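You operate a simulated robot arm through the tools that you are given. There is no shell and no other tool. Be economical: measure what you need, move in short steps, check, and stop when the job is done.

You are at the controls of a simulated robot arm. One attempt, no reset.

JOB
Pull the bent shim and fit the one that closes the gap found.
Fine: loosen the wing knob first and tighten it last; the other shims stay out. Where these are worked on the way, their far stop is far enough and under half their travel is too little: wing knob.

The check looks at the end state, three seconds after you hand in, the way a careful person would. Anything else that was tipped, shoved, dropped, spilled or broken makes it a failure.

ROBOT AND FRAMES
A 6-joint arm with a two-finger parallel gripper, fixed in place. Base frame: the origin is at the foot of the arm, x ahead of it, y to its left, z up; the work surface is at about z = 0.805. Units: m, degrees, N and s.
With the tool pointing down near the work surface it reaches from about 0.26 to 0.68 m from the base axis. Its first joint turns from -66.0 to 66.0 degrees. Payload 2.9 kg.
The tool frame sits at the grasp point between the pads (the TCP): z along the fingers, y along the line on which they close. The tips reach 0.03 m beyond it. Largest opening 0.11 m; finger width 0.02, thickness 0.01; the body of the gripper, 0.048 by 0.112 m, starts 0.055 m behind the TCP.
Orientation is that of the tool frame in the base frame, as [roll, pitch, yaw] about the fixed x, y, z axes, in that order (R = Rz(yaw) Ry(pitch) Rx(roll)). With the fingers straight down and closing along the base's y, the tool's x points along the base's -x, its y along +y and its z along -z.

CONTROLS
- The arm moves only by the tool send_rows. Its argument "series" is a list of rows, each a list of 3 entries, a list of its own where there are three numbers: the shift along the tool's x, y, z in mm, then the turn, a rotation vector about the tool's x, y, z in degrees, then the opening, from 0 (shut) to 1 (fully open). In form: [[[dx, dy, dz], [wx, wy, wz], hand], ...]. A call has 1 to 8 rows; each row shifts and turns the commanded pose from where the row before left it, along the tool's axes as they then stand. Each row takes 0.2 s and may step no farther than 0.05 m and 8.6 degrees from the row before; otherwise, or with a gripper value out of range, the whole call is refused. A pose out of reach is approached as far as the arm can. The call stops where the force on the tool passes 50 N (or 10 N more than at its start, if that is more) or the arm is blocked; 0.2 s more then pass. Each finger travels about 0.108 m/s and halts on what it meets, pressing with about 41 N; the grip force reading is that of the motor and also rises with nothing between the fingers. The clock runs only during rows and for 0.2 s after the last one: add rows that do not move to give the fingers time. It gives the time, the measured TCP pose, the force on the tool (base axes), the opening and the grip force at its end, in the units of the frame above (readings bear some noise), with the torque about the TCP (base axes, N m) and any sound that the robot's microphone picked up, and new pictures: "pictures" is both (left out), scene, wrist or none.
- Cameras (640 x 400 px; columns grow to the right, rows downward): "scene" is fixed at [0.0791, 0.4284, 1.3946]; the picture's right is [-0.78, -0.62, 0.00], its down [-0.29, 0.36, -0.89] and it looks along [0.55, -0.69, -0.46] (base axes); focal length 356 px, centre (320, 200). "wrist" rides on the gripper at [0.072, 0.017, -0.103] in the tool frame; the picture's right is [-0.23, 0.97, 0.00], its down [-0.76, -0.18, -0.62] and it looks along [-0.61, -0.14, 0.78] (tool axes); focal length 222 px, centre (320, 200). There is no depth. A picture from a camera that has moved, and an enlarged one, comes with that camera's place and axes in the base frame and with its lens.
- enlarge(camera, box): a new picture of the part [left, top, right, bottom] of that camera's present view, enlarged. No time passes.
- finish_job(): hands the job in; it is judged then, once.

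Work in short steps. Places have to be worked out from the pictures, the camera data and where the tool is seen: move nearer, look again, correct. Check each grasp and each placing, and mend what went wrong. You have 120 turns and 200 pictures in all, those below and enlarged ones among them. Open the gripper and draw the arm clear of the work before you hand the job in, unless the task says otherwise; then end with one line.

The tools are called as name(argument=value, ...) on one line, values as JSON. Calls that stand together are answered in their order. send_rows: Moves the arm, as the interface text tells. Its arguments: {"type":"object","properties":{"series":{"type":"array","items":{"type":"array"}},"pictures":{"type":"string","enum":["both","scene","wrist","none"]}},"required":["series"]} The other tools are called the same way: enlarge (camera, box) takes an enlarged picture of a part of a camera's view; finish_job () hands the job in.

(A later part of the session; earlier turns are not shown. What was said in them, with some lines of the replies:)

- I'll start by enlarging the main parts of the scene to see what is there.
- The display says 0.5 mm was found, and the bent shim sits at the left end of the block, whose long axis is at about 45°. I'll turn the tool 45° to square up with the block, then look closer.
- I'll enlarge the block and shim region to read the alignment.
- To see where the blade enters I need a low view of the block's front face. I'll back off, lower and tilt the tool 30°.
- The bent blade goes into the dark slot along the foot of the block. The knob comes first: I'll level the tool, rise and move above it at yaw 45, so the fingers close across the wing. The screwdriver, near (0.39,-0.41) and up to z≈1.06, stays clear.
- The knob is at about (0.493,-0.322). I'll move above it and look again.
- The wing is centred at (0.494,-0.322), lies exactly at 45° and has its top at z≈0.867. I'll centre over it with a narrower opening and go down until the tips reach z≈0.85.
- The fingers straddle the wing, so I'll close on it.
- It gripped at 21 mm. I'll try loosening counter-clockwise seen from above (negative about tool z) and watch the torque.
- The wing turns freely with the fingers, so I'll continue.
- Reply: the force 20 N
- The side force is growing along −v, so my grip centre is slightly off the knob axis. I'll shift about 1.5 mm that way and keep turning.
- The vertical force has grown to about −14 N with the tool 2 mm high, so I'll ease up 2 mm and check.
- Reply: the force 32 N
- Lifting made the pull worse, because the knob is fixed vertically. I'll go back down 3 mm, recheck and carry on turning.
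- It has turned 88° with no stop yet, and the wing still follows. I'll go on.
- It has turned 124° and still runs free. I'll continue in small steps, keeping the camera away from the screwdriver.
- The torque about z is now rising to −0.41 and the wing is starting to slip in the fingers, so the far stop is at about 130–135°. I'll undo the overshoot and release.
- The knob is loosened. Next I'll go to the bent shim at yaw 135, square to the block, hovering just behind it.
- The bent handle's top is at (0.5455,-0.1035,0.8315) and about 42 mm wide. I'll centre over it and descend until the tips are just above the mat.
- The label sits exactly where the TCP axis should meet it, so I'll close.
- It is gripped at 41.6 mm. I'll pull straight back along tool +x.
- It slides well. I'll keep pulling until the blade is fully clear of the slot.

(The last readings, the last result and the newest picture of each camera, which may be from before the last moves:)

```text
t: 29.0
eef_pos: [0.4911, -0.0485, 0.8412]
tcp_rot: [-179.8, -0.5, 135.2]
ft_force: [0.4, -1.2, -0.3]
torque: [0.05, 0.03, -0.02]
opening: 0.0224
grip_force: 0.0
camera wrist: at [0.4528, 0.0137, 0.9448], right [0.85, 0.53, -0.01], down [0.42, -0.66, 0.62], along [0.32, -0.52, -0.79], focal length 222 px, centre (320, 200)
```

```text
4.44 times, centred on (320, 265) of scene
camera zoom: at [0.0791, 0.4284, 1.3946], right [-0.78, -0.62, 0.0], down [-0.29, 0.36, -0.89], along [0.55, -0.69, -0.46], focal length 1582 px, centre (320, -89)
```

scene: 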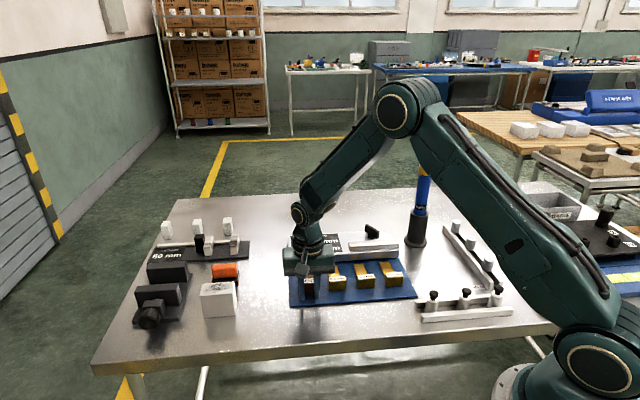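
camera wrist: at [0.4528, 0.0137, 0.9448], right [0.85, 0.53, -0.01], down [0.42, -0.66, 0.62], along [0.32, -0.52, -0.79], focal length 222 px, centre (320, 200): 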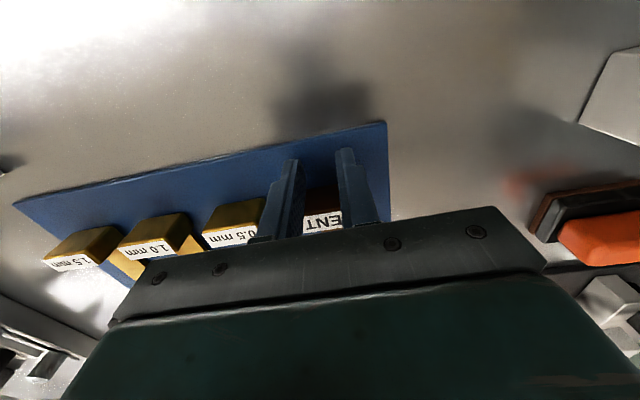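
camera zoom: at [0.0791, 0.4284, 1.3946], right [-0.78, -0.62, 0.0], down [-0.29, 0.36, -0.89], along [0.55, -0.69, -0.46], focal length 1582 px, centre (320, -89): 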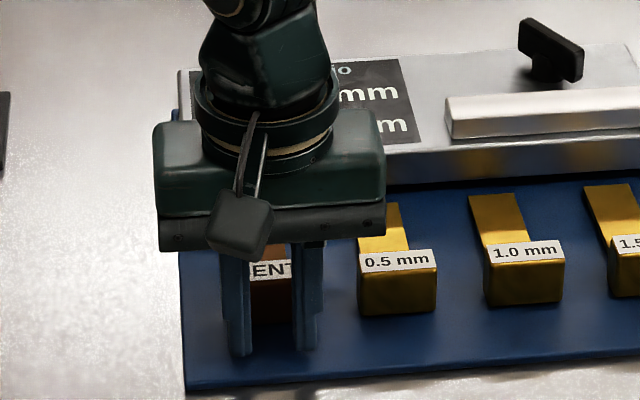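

The fingers slipped off partway. I'll open, rise and look at where the handle stopped.

send_rows(series=[[[3, 0, 0], [0, 0, 0], 0.2], [[5, 0, -40], [0, 0, 0], 0.2], [[20, 0, -30], [0, 0, 0], 0.6], [[20, 0, 0], [0, 0, 0], 0.6]], pictures="both")

enlarge(camera="wrist", box=[200, 90, 400, 220])

enlarge(camera="scene", box=[270, 225, 370, 305])

```text
t: 30.0
eef_pos: [0.4596, -0.0183, 0.9136]
tcp_rot: [-179.9, 0.1, 135.0]
ft_force: [0.2, 0.4, 0.3]
torque: [-0.02, 0.01, 0.03]
opening: 0.0661
grip_force: 0.1
camera wrist: at [0.4208, 0.0453, 1.0167], right [0.85, 0.53, 0.0], down [0.41, -0.66, 0.62], along [0.33, -0.53, -0.78], focal length 222 px, centre (320, 200)
```

scene: 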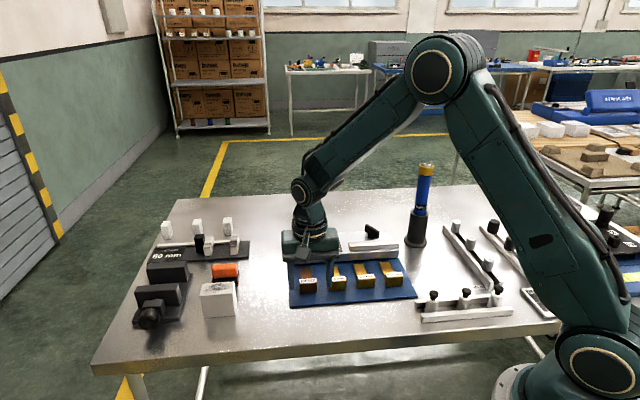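
wrist: 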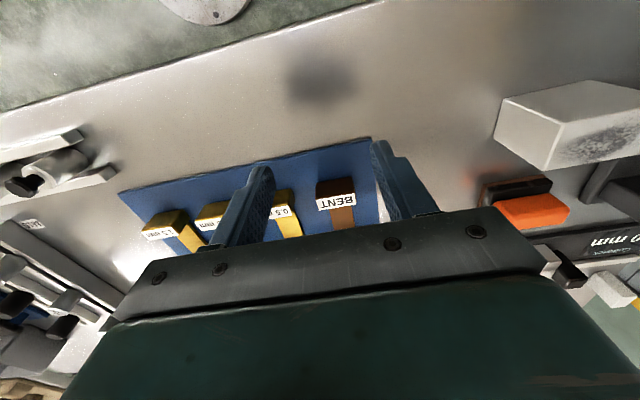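

```text
3.08 times, centred on (300, 155) of wrist
camera zoom: at [0.4208, 0.0453, 1.0167], right [0.85, 0.53, 0.0], down [0.41, -0.66, 0.62], along [0.33, -0.53, -0.78], focal length 684 px, centre (382, 338)
```

zoom: 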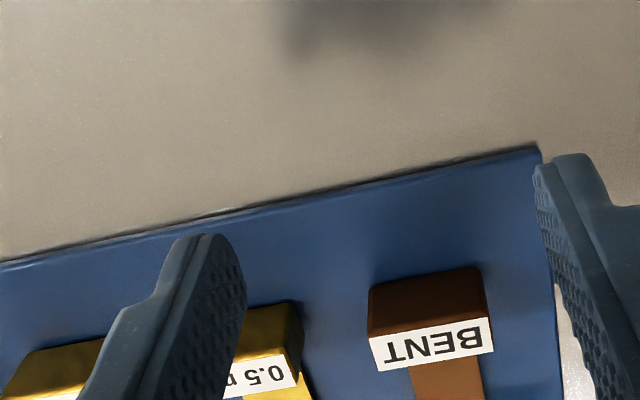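

```text
5.00 times, centred on (320, 265) of scene
camera zoom: at [0.0791, 0.4284, 1.3946], right [-0.78, -0.62, 0.0], down [-0.29, 0.36, -0.89], along [0.55, -0.69, -0.46], focal length 1780 px, centre (320, -125)
```

zoom: 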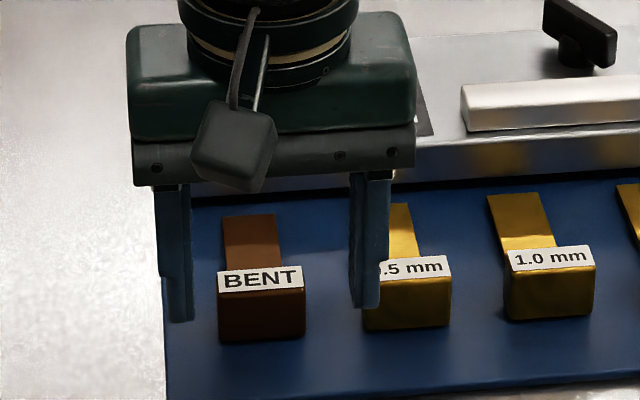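

The bent shim is fully out and lies flat at about (0.514,-0.072). I'll regrip it and move it aside so the slot mouth is free.

send_rows(series=[[[-38, 0.4, 0], [0, 0, 0], 0.51], [[-38, 0, 0], [0, 0, 0], 0.51], [[0, 0, 30], [0, 0, 0], 0.51], [[0, 0, 30], [0, 0, 0], 0.51], [[0, 0, 11], [0, 0, 0], 0.51], [[0, 0, 0], [0, 0, 0], 0.51]], pictures="both")

enlarge(camera="scene", box=[270, 225, 370, 305])

```text
t: 31.4
eef_pos: [0.5134, -0.0717, 0.8414]
tcp_rot: [-179.9, 0.0, 135.0]
ft_force: [-0.3, -0.3, 0.0]
torque: [-0.01, -0.02, -0.01]
opening: 0.056
grip_force: 0.0
camera wrist: at [0.4751, -0.0084, 0.9451], right [0.85, 0.53, 0.0], down [0.41, -0.66, 0.62], along [0.33, -0.53, -0.78], focal length 222 px, centre (320, 200)
```

scene: 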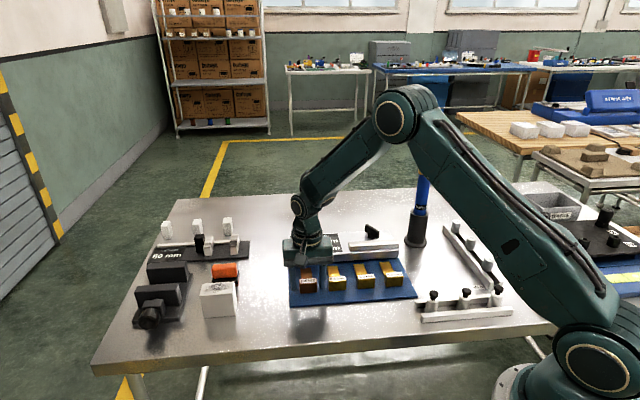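
wrist: 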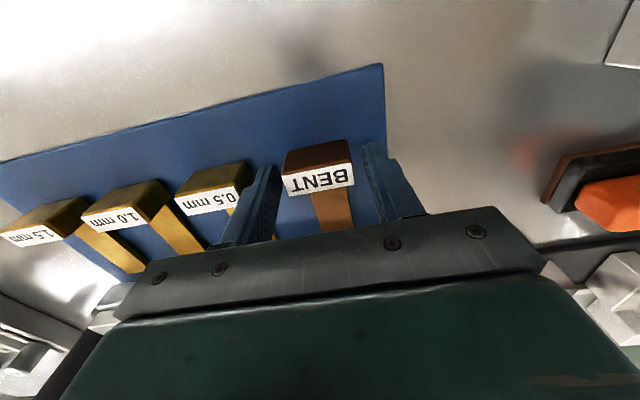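

```text
5.00 times, centred on (320, 265) of scene
camera zoom: at [0.0791, 0.4284, 1.3946], right [-0.78, -0.62, 0.0], down [-0.29, 0.36, -0.89], along [0.55, -0.69, -0.46], focal length 1780 px, centre (320, -125)
```

zoom: 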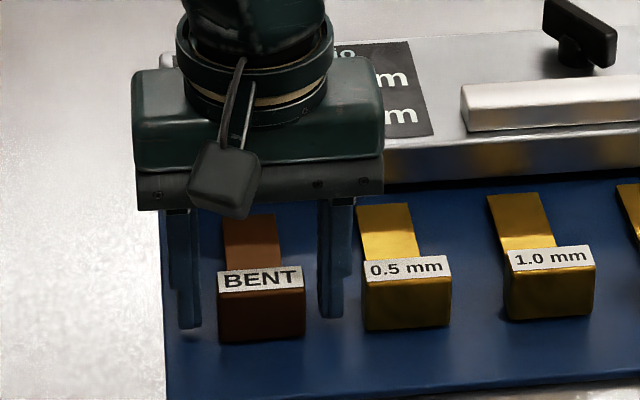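

The bent shim stopped exactly in line with the other three, so the shims may be guided sliders. I'll grip it and test a 3 mm lift while watching the force.

send_rows(series=[[[0, 0, 0], [0, 0, 0], 0.3], [[0, 0, 0], [0, 0, 0], 0.2], [[0, 0, 0], [0, 0, 0], 0.2]], pictures="none")

send_rows(series=[[[0, 0, -1.5], [0, 0, 0], 0.2], [[0, 0, -1.5], [0, 0, 0], 0.2], [[0, 0, 0], [0, 0, 0], 0.2]], pictures="scene")

enlarge(camera="scene", box=[270, 225, 370, 305])

```text
t: 32.2
eef_pos: [0.5133, -0.0707, 0.8424]
tcp_rot: [-179.9, 0.0, 135.0]
ft_force: [0.3, -1.2, -3.5]
torque: [-0.2, -0.19, 0.03]
opening: 0.0419
grip_force: 45.3
```

```text
t: 33.0
eef_pos: [0.513, -0.0706, 0.8427]
tcp_rot: [-180.0, -0.2, 135.1]
ft_force: [10.9, -2.5, -38.5]
torque: [0.15, -0.52, -0.11]
opening: 0.0418
grip_force: 45.0
```

scene: 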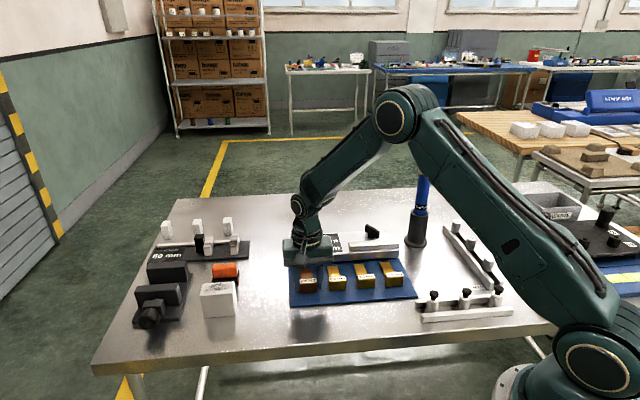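

```text
5.00 times, centred on (320, 265) of scene
camera zoom: at [0.08, 0.4283, 1.3946], right [-0.78, -0.62, 0.0], down [-0.29, 0.36, -0.89], along [0.55, -0.69, -0.46], focal length 1780 px, centre (320, -125)
```

zoom: 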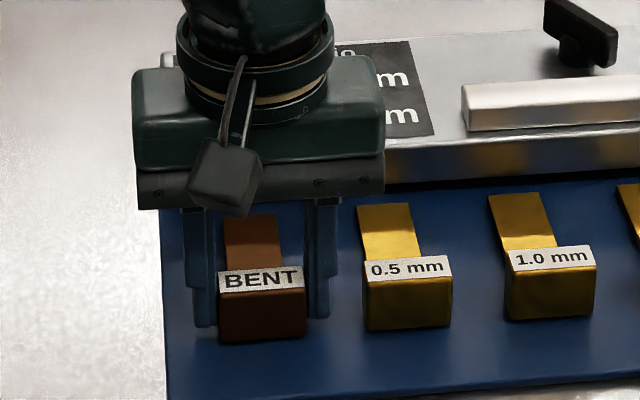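

It is guided: a 3 mm lift gave −38 N with no movement. So the bent shim is at its out-stop, and the 0.5 mm shim slides in along its own lane. I'll release, rise and check the display.

send_rows(series=[[[0, 0, 3], [0, 0, 0], 0.2], [[0, 0, 0], [0, 0, 0], 0.51], [[0, 0, 0], [0, 0, 0], 0.51], [[0, 0, -30], [0, 0, 0], 0.51], [[0, 0, -40], [0, 0, 0], 0.51], [[0, -36, 0], [0, 0, 0], 0.51], [[0, -35.5, 0], [0, 0, 0], 0.51]], pictures="both")

enlarge(camera="scene", box=[270, 215, 400, 305])

enlarge(camera="wrist", box=[240, 90, 400, 230])

```text
t: 34.6
eef_pos: [0.4642, -0.1219, 0.913]
tcp_rot: [-180.0, 0.0, 135.0]
ft_force: [-0.7, -0.8, -0.2]
torque: [0.03, -0.01, 0.03]
opening: 0.056
grip_force: 0.0
camera wrist: at [0.425, -0.059, 1.0166], right [0.85, 0.53, 0.0], down [0.41, -0.66, 0.62], along [0.33, -0.53, -0.78], focal length 222 px, centre (320, 200)
```

scene: 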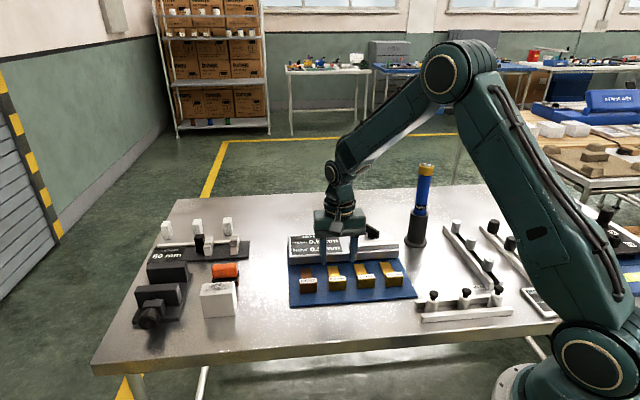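
wrist: 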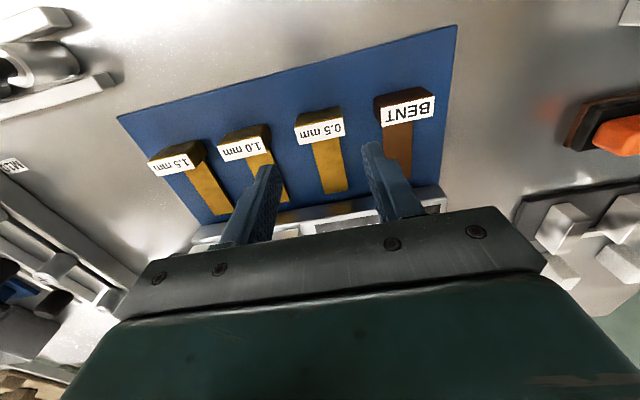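

```text
4.44 times, centred on (335, 260) of scene
camera zoom: at [0.0791, 0.4285, 1.3946], right [-0.78, -0.62, 0.0], down [-0.29, 0.36, -0.89], along [0.55, -0.69, -0.46], focal length 1582 px, centre (253, -67)
```

zoom: 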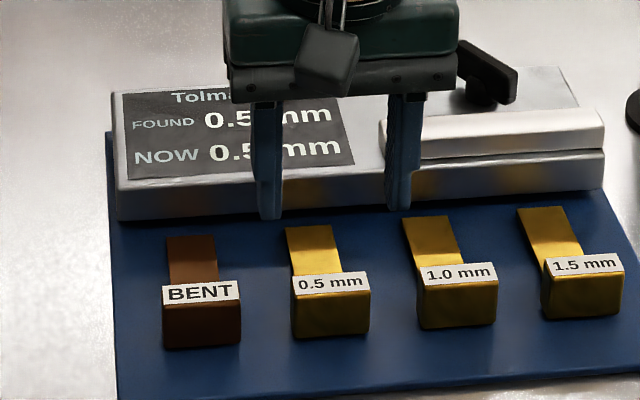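

```text
2.86 times, centred on (320, 160) of wrist
camera zoom: at [0.425, -0.059, 1.0166], right [0.85, 0.53, 0.0], down [0.41, -0.66, 0.62], along [0.33, -0.53, -0.78], focal length 635 px, centre (320, 314)
```

zoom: 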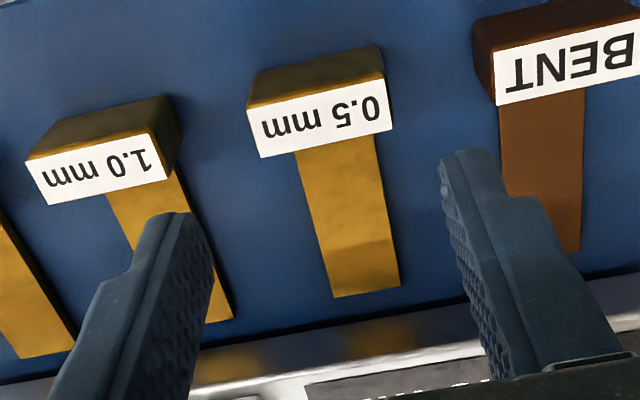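

NOW reads 0.5 mm with the bent shim out, so the 0.5 mm shim is the one to fit. I'll lower onto its handle at (0.463,-0.120) and grip.

send_rows(series=[[[2, 0.5, 0], [0, 0, 0], 0.51], [[0, 0, 30], [0, 0, 0], 0.51], [[0, 0, 30], [0, 0, 0], 0.51], [[0, 0, 11], [0, 0, 0], 0.51], [[0, 0, 0], [0, 0, 0], 0.51], [[0, 0, 0], [0, 0, 0], 0.3], [[0, 0, 0], [0, 0, 0], 0.2], [[0, 0, 0], [0, 0, 0], 0.2]], pictures="wrist")

```text
t: 36.4
eef_pos: [0.4612, -0.1178, 0.8419]
tcp_rot: [-180.0, 0.0, 135.1]
ft_force: [6.3, 5.2, -8.2]
torque: [-0.26, -0.61, -0.19]
opening: 0.0417
grip_force: 45.1
camera wrist: at [0.4234, -0.0562, 0.9441], right [0.85, 0.53, 0.0], down [0.41, -0.66, 0.62], along [0.33, -0.53, -0.78], focal length 222 px, centre (320, 200)
```

wrist: 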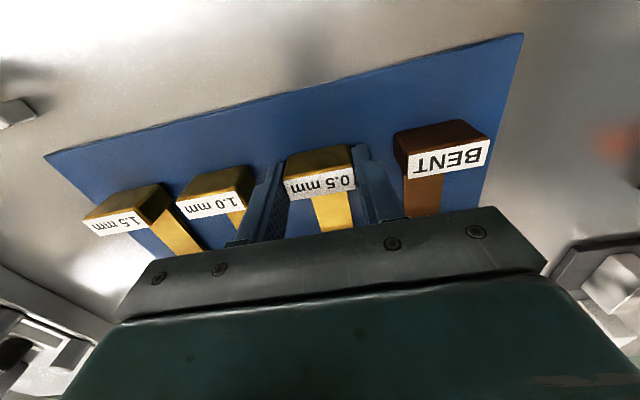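

The 0.5 shim is gripped. I'll push it in along tool −x.

send_rows(series=[[[-8, 0.5, 0], [0, 0, 0], 0.2], [[-8, 0, 0], [0, 0, 0], 0.2], [[-8, 0, 0], [0, 0, 0], 0.2], [[-8, 0, 0], [0, 0, 0], 0.2], [[-6, 0, 0], [0, 0, 0], 0.2]], pictures="none")

send_rows(series=[[[-4, 0, 0], [0, 0, 0], 0.2], [[-4, 0, 0], [0, 0, 0], 0.2], [[0, 0, 0], [0, 0, 0], 0.2]], pictures="wrist")

```text
t: 37.6
eef_pos: [0.4889, -0.1457, 0.8419]
tcp_rot: [179.9, 0.0, 135.1]
ft_force: [4.2, 6.2, -5.8]
torque: [-0.26, 0.6, 0.07]
opening: 0.0419
grip_force: 45.2
```

```text
t: 38.4
eef_pos: [0.4945, -0.1506, 0.8418]
tcp_rot: [180.0, 0.0, 135.0]
ft_force: [-6.8, 12.8, -1.0]
torque: [-0.56, -0.81, -0.28]
opening: 0.0419
grip_force: 45.4
camera wrist: at [0.4558, -0.0883, 0.9443], right [0.85, 0.53, 0.0], down [0.41, -0.66, 0.62], along [0.33, -0.53, -0.78], focal length 222 px, centre (320, 200)
```

wrist: 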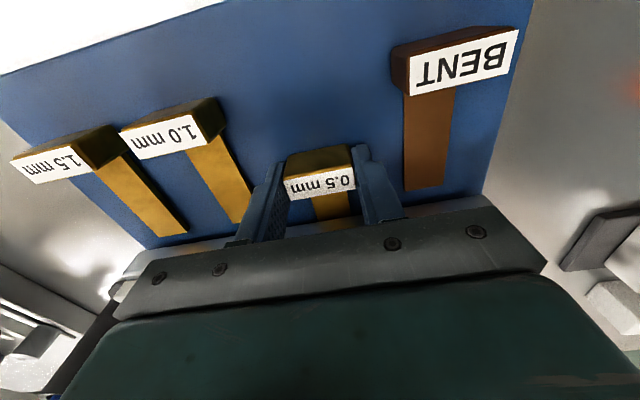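

It has moved 47 mm and the resistance has risen to 14 N. I'll push 2–3 mm more to confirm the stop.

send_rows(series=[[[-2, 0, 0], [0, 0, 0], 0.2], [[-1, 0, 0], [0, 0, 0], 0.2], [[0, 0, 0], [0, 0, 0], 0.2]], pictures="none")

send_rows(series=[[[2, 0, 0], [0, 0, 0], 0.2], [[0, 0, 0], [0, 0, 0], 0.51], [[0, 0, 0], [0, 0, 0], 0.51], [[0, 0, -35], [0, 0, 0], 0.51], [[15, 0, -40], [0, 0, 0], 0.51], [[40, 0, -40], [0, 0, 0], 0.51], [[40, 0, 0], [0, 0, 0], 0.51]], pictures="both")

enlarge(camera="scene", box=[270, 215, 400, 305])

enlarge(camera="wrist", box=[200, 60, 440, 230])

```text
t: 39.2
eef_pos: [0.4946, -0.1514, 0.8415]
tcp_rot: [-180.0, -0.6, 135.2]
ft_force: [-22.7, 28.5, 14.3]
torque: [0.18, -0.04, -0.26]
opening: 0.0419
grip_force: 44.9
```

```text
refused: row 6 steps farther than a row can; nothing moved
```

```text
4.44 times, centred on (335, 260) of scene
camera zoom: at [0.0784, 0.4292, 1.3944], right [-0.78, -0.62, 0.0], down [-0.29, 0.36, -0.89], along [0.56, -0.69, -0.46], focal length 1582 px, centre (253, -67)
```

zoom: 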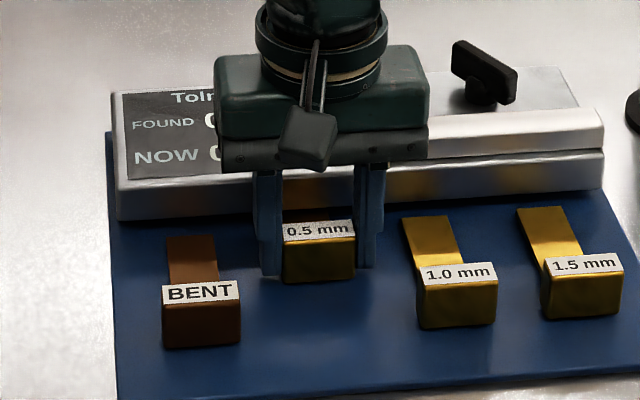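

```text
2.35 times, centred on (320, 145) of wrist
camera zoom: at [0.4567, -0.0893, 0.9447], right [0.85, 0.53, 0.0], down [0.42, -0.67, 0.62], along [0.32, -0.52, -0.79], focal length 523 px, centre (320, 329)
```

zoom: 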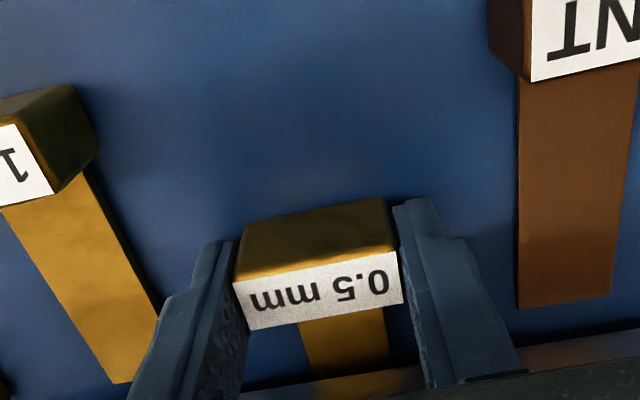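

The in-stop is confirmed at 36 N with no further travel. I'll back off 3 mm to relax, release and rise to check.

send_rows(series=[[[3, 0, 0], [0, 0, 0], 0.2], [[0, 0, 0], [0, 0, 0], 0.51], [[0, 0, 0], [0, 0, 0], 0.51], [[0, 0, -35], [0, 0, 0], 0.51], [[10, 0, -40], [0, 0, 0], 0.51], [[30, 0, -35], [0, 0, 0], 0.51], [[40, 0, 0], [0, 0, 0], 0.51]], pictures="both")

enlarge(camera="scene", box=[270, 215, 400, 305])

enlarge(camera="wrist", box=[200, 60, 440, 230])

```text
t: 40.8
eef_pos: [0.4376, -0.0962, 0.9519]
tcp_rot: [-180.0, 0.1, 135.0]
ft_force: [-1.3, 0.1, -0.1]
torque: [-0.01, -0.05, 0.0]
opening: 0.056
grip_force: 0.1
camera wrist: at [0.399, -0.0332, 1.0545], right [0.85, 0.53, 0.0], down [0.41, -0.66, 0.62], along [0.33, -0.53, -0.78], focal length 222 px, centre (320, 200)
```

scene: 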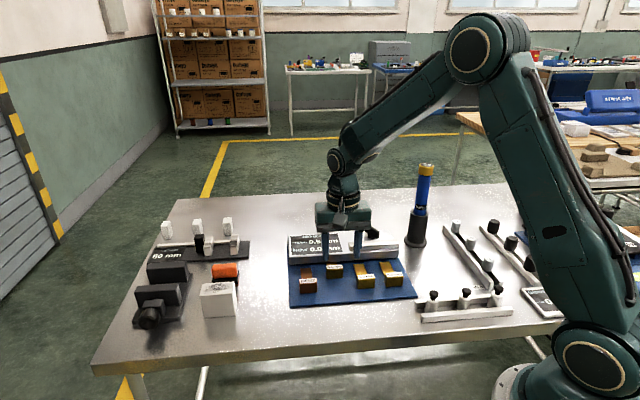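
wrist: 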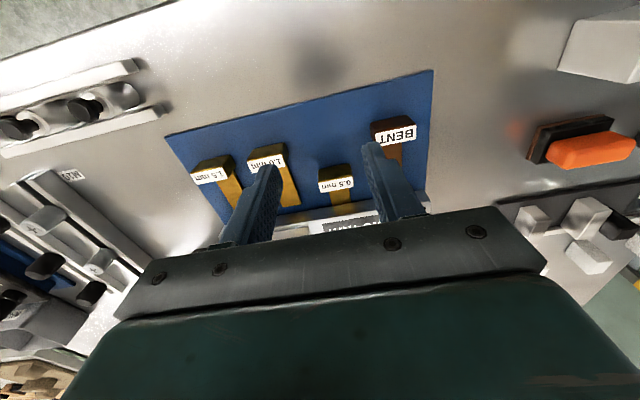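

```text
4.44 times, centred on (335, 260) of scene
camera zoom: at [0.0791, 0.4284, 1.3945], right [-0.78, -0.62, 0.0], down [-0.29, 0.36, -0.89], along [0.55, -0.69, -0.46], focal length 1582 px, centre (253, -67)
```

zoom: 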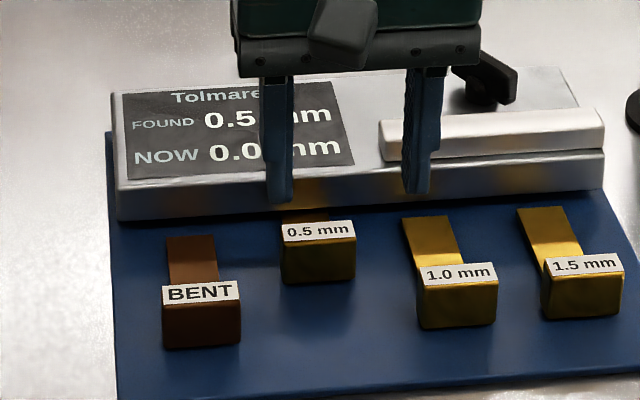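

```text
2.35 times, centred on (320, 145) of wrist
camera zoom: at [0.399, -0.0332, 1.0545], right [0.85, 0.53, 0.0], down [0.41, -0.66, 0.62], along [0.33, -0.53, -0.78], focal length 523 px, centre (320, 329)
```

zoom: 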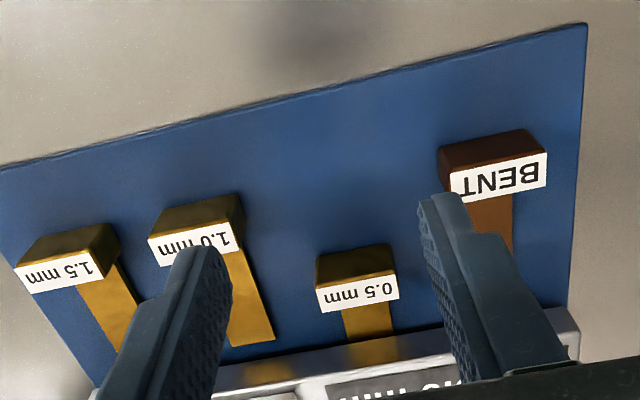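

NOW reads 0.0 with the 0.5 shim in. Next is the tightening: I'll go above the knob at yaw ≈175, where I left the wing.

send_rows(series=[[[0, 0, -20], [0, 0, -8], 0.4], [[0, 0, -20], [0, 0, -8], 0.4], [[0, 0, 0], [0, 0, -8], 0.4], [[0, 0, 0], [0, 0, -8], 0.4], [[0, 0, 0], [0, 0, -8], 0.4], [[-12, -45, 0], [0, 0, 0], 0.4], [[-12, -45, 0], [0, 0, 0], 0.4]], pictures="none")

send_rows(series=[[[-15, -45, 0], [0, 0, 0], 0.4], [[-15, -45, 0], [0, 0, 0], 0.4], [[0, -40, 20], [0, 0, 0], 0.4], [[0, 0, 30], [0, 0, 0], 0.4]], pictures="wrist")

enlarge(camera="wrist", box=[240, 60, 400, 200])

enlarge(camera="scene", box=[270, 215, 400, 305])

```text
t: 42.4
eef_pos: [0.4578, -0.1886, 0.991]
tcp_rot: [180.0, 0.0, 175.1]
ft_force: [-0.9, -0.5, 0.7]
torque: [0.03, -0.02, 0.03]
opening: 0.0442
grip_force: 0.0
```

```text
t: 43.4
eef_pos: [0.4733, -0.3201, 0.9409]
tcp_rot: [-180.0, 0.0, 174.9]
ft_force: [0.7, -0.2, -0.7]
torque: [-0.03, 0.01, -0.03]
opening: 0.0441
grip_force: 0.1
camera wrist: at [0.4032, -0.2971, 1.0433], right [0.31, 0.95, 0.0], down [0.74, -0.24, 0.62], along [0.59, -0.19, -0.78], focal length 222 px, centre (320, 200)
```

wrist: 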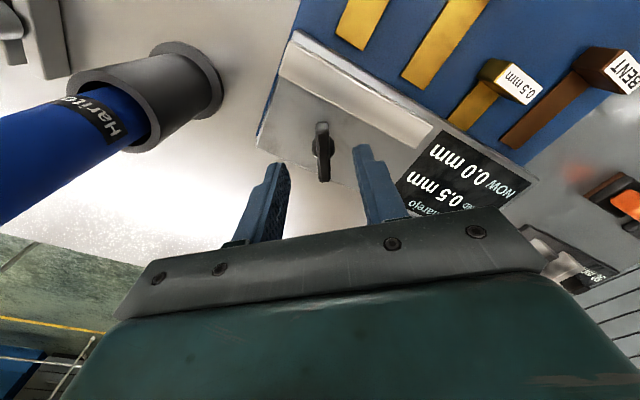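

```text
2.86 times, centred on (320, 130) of wrist
camera zoom: at [0.4032, -0.2971, 1.0433], right [0.31, 0.95, 0.0], down [0.74, -0.24, 0.62], along [0.59, -0.19, -0.78], focal length 635 px, centre (320, 400)
```

zoom: 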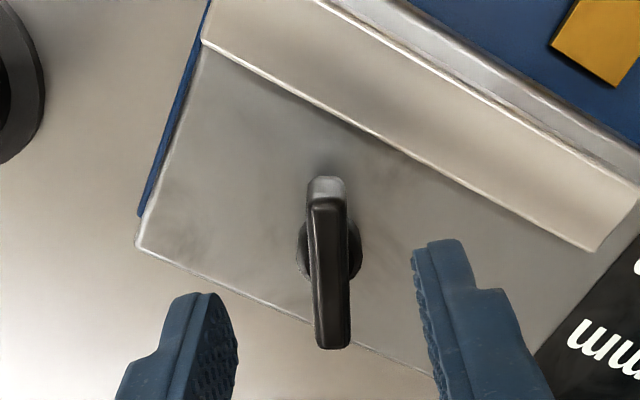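

```text
4.44 times, centred on (335, 260) of scene
camera zoom: at [0.0792, 0.4284, 1.3946], right [-0.78, -0.62, 0.0], down [-0.29, 0.36, -0.89], along [0.55, -0.69, -0.46], focal length 1582 px, centre (253, -67)
```

zoom: 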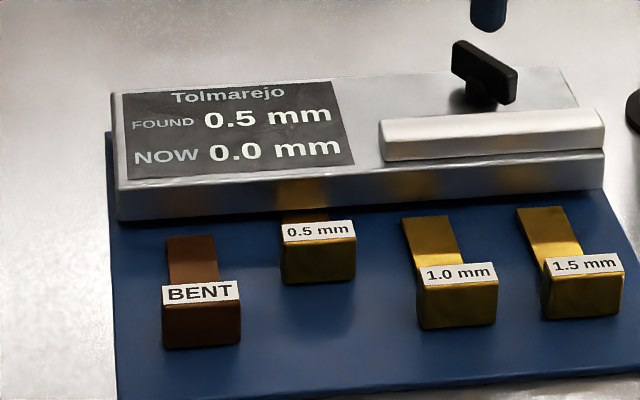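

The wing now lies at about 166° (120° of travel), centred near (0.492,-0.322). I'll align to it, descend and grip.

send_rows(series=[[[0, 0, 0], [0, 0, 8.5], 0.4], [[-18.7, 2.2, 0], [0, 0, 0], 0.4], [[0, 0, 30], [0, 0, 0], 0.4], [[0, 0, 20], [0, 0, 0], 0.4], [[0, 0, 10], [0, 0, 0], 0.4], [[0, 0, 0], [0, 0, 0], 0.4]], pictures="wrist")

send_rows(series=[[[0, 0, 0], [0, 0, 0], 0.2], [[0, 0, 0], [0, 0, 0], 0], [[0, 0, 0], [0, 0, 0], 0]], pictures="wrist")

```text
t: 44.8
eef_pos: [0.4919, -0.322, 0.881]
tcp_rot: [179.9, 0.1, 166.5]
ft_force: [-0.3, -0.7, -0.6]
torque: [0.01, 0.04, 0.0]
opening: 0.0439
grip_force: 0.0
camera wrist: at [0.426, -0.2894, 0.9837], right [0.45, 0.89, 0.0], down [0.7, -0.35, 0.62], along [0.56, -0.28, -0.78], focal length 222 px, centre (320, 200)
```

wrist: 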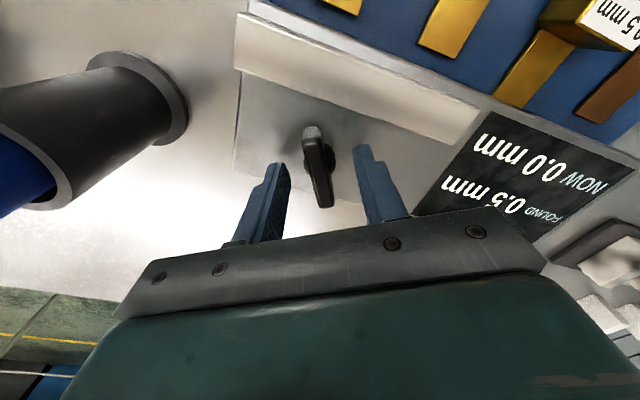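

```text
t: 45.6
eef_pos: [0.4919, -0.3229, 0.882]
tcp_rot: [180.0, 0.1, 166.5]
ft_force: [-0.8, -3.8, -3.3]
torque: [-0.09, -0.13, 0.01]
opening: 0.0214
grip_force: 44.9
camera wrist: at [0.4259, -0.2897, 0.9839], right [0.45, 0.89, 0.0], down [0.7, -0.35, 0.62], along [0.56, -0.28, -0.78], focal length 222 px, centre (320, 200)
```

wrist: 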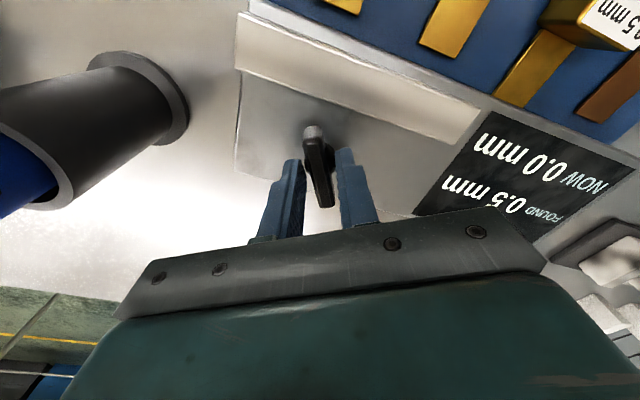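

The wing is gripped with low force. I'll turn it back clockwise to tighten.

send_rows(series=[[[0, 0, 0], [0, 0, 6], 0], [[0, 0, 0], [0, 0, 6], 0], [[0, 0, 0], [0, 0, 6], 0], [[0, 0, 0], [0, 0, 6], 0], [[0, 0, 0], [0, 0, 6], 0]], pictures="none")

send_rows(series=[[[0, 0, 0], [0, 0, 6], 0], [[0, 0, 0], [0, 0, 6], 0], [[0, 0, 0], [0, 0, 6], 0], [[0, 0, 0], [0, 0, 6], 0], [[0, 0, 0], [0, 0, 6], 0]], pictures="none")

```text
t: 46.8
eef_pos: [0.4909, -0.3219, 0.8817]
tcp_rot: [179.9, 0.1, 136.3]
ft_force: [2.1, -12.0, -11.2]
torque: [-0.55, -0.45, 0.01]
opening: 0.0215
grip_force: 45.2
```

```text
t: 48.0
eef_pos: [0.4931, -0.3223, 0.8809]
tcp_rot: [179.9, 0.0, 106.2]
ft_force: [2.8, -16.8, -12.6]
torque: [-0.07, -0.04, 0.02]
opening: 0.0214
grip_force: 45.2
```

I'll ease 1 mm toward −y to relieve the side load, then continue.

send_rows(series=[[[-1, -0.3, 0.6], [0, 0, 0], 0], [[0, 0, 0], [0, 0, 6], 0], [[0, 0, 0], [0, 0, 6], 0], [[0, 0, 0], [0, 0, 6], 0], [[0, 0, 0], [0, 0, 6], 0]], pictures="none")

send_rows(series=[[[0, 0, 0], [0, 0, 6], 0], [[0, 0, 0], [0, 0, 6], 0], [[0, 0, 0], [0, 0, 6], 0]], pictures="none")

send_rows(series=[[[0, 0, 0], [0, 0, 6], 0], [[0, 0, 0], [0, 0, 6], 0]], pictures="wrist")

```text
t: 49.2
eef_pos: [0.4931, -0.3223, 0.8816]
tcp_rot: [180.0, 0.1, 82.5]
ft_force: [1.3, -4.3, 1.3]
torque: [0.0, -0.09, -0.01]
opening: 0.0214
grip_force: 45.6
```

```text
t: 50.0
eef_pos: [0.4939, -0.3222, 0.881]
tcp_rot: [179.9, -0.1, 64.5]
ft_force: [2.4, -2.1, 6.0]
torque: [0.19, -0.21, 0.0]
opening: 0.0213
grip_force: 45.2
```

```text
t: 50.6
eef_pos: [0.4935, -0.3213, 0.88]
tcp_rot: [179.9, 0.1, 52.4]
ft_force: [4.3, -2.0, 9.0]
torque: [-0.2, 0.0, -0.01]
opening: 0.0214
grip_force: 45.3
camera wrist: at [0.5505, -0.2756, 0.9839], right [0.63, -0.77, 0.0], down [-0.61, -0.49, 0.62], along [-0.48, -0.4, -0.78], focal length 222 px, centre (320, 200)
```

wrist: 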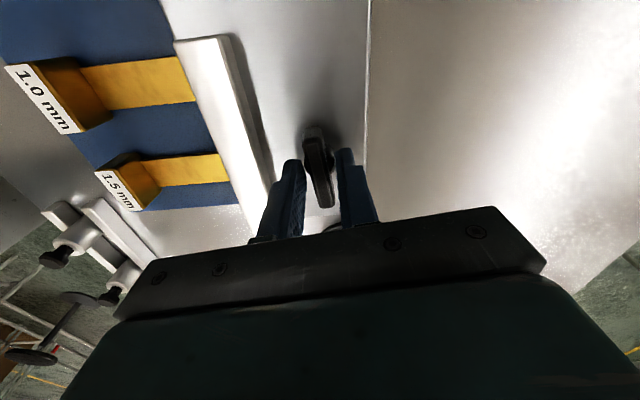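

The tool is at 52° and the wing is following. I'll continue to the tight stop at about 45° and a little past it, watching the torque.

send_rows(series=[[[0, 0, 0], [0, 0, 4], 0], [[0, 0, 0], [0, 0, 4], 0], [[0, 0, 0], [0, 0, 4], 0]], pictures="none")

send_rows(series=[[[0, 0, 0], [0, 0, 4], 0]], pictures="wrist")

```text
t: 51.4
eef_pos: [0.4928, -0.3223, 0.8817]
tcp_rot: [179.9, -0.1, 40.4]
ft_force: [5.9, -1.6, 7.8]
torque: [0.12, -0.45, 0.21]
opening: 0.0219
grip_force: 45.2
```

```text
t: 51.8
eef_pos: [0.4922, -0.3228, 0.8811]
tcp_rot: [180.0, 0.0, 36.4]
ft_force: [4.4, -2.5, 7.7]
torque: [-0.15, -0.14, 0.35]
opening: 0.0216
grip_force: 45.3
camera wrist: at [0.5608, -0.2939, 0.9836], right [0.4, -0.92, 0.0], down [-0.72, -0.31, 0.62], along [-0.57, -0.25, -0.78], focal length 222 px, centre (320, 200)
```

wrist: 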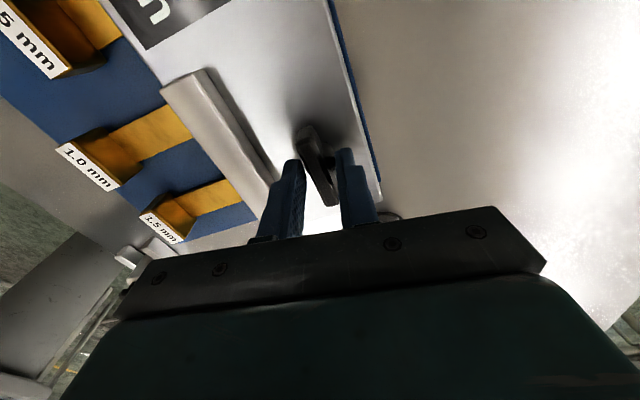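

The torque is up to 0.35 with the wing slipping, so the tight stop is reached. I'll release in place without turning back, and rise.

send_rows(series=[[[0, 0, 0], [0, 0, 0], 0.2], [[0, 0, 0], [0, 0, 0], 0.38], [[0, 0, 0], [0, 0, 0], 0.38], [[0, 0, -30], [0, 0, 0], 0.38], [[0, 0, -45], [0, 0, 0], 0.38], [[45, 0, -15], [0, 0, 0], 0.5], [[45, 0, -15], [0, 0, 0], 0.5], [[30, 0, -35], [0, 0, 0], 0.5]], pictures="both")

enlarge(camera="scene", box=[270, 215, 430, 305])

enlarge(camera="wrist", box=[220, 40, 400, 180])

```text
t: 53.6
eef_pos: [0.5879, -0.2496, 1.0195]
tcp_rot: [-180.0, 0.1, 36.4]
ft_force: [-0.4, 0.1, -0.3]
torque: [0.03, 0.01, 0.0]
opening: 0.0549
grip_force: 0.1
camera wrist: at [0.6577, -0.2206, 1.1233], right [0.4, -0.92, 0.0], down [-0.72, -0.31, 0.62], along [-0.57, -0.25, -0.78], focal length 222 px, centre (320, 200)
```

scene: 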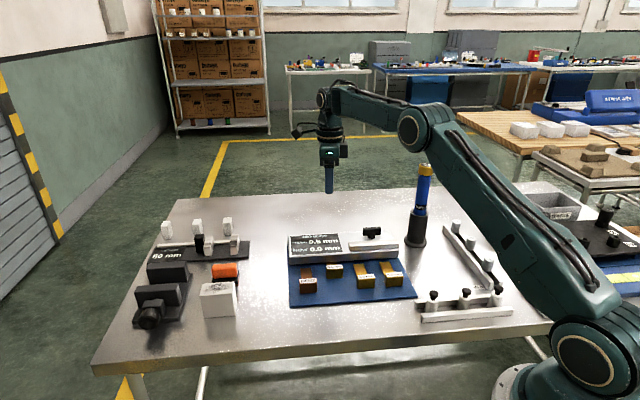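
wrist: 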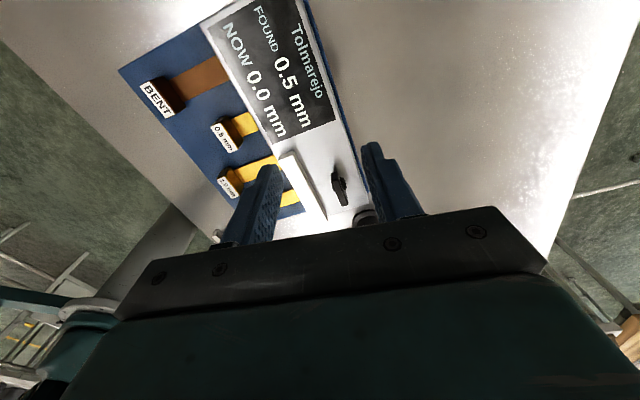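

```text
4.00 times, centred on (350, 260) of scene
camera zoom: at [0.0791, 0.4285, 1.3945], right [-0.78, -0.62, 0.0], down [-0.29, 0.36, -0.89], along [0.55, -0.69, -0.46], focal length 1424 px, centre (200, -40)
```

zoom: 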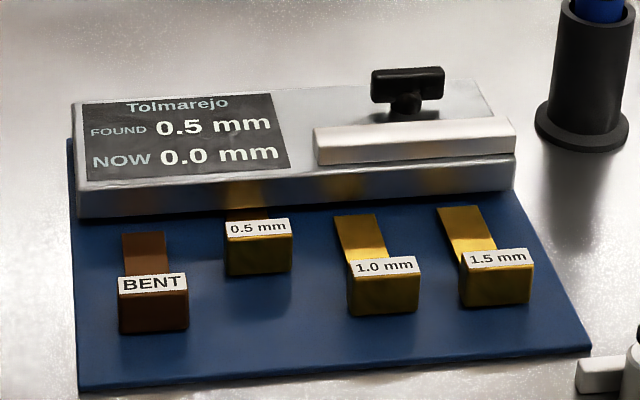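

```text
2.86 times, centred on (310, 110) of wrist
camera zoom: at [0.6577, -0.2206, 1.1233], right [0.4, -0.92, 0.0], down [-0.72, -0.31, 0.62], along [-0.57, -0.25, -0.78], focal length 635 px, centre (349, 457)
```

zoom: 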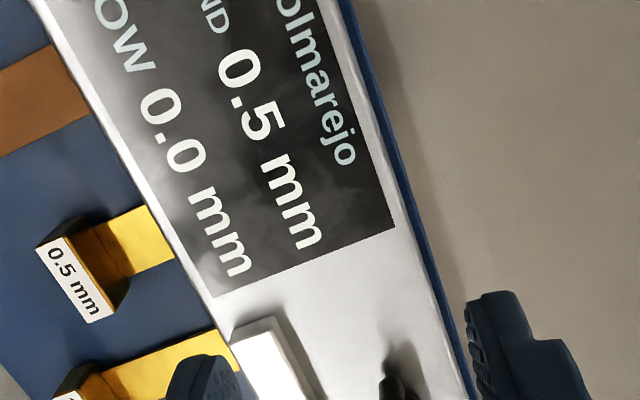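

The knob is back exactly where it started (tight), the 0.5 mm shim is in, the bent one is out and NOW reads 0.0. I'll open the gripper fully, rise clear and hand in.

send_rows(series=[[[0, 0, -40], [0, 0, 0], 1], [[0, 0, -40], [0, 0, 0], 1], [[0, 0, 0], [0, 0, 0], 1]], pictures="none")

finish_job()

```text
t: 54.4
eef_pos: [0.5879, -0.25, 1.1008]
tcp_rot: [179.9, 0.1, 36.5]
ft_force: [0.9, -0.3, 0.6]
torque: [0.0, 0.0, 0.01]
opening: 0.11
grip_force: 0.1
```

```text
The job is handed in.
```

The bent shim is pulled to its out-stop and the 0.5 mm shim is pushed in to its stop. The wing knob was loosened first and tightened last, the 1.0 and 1.5 mm shims stayed out, and the display now reads 0.0 mm.
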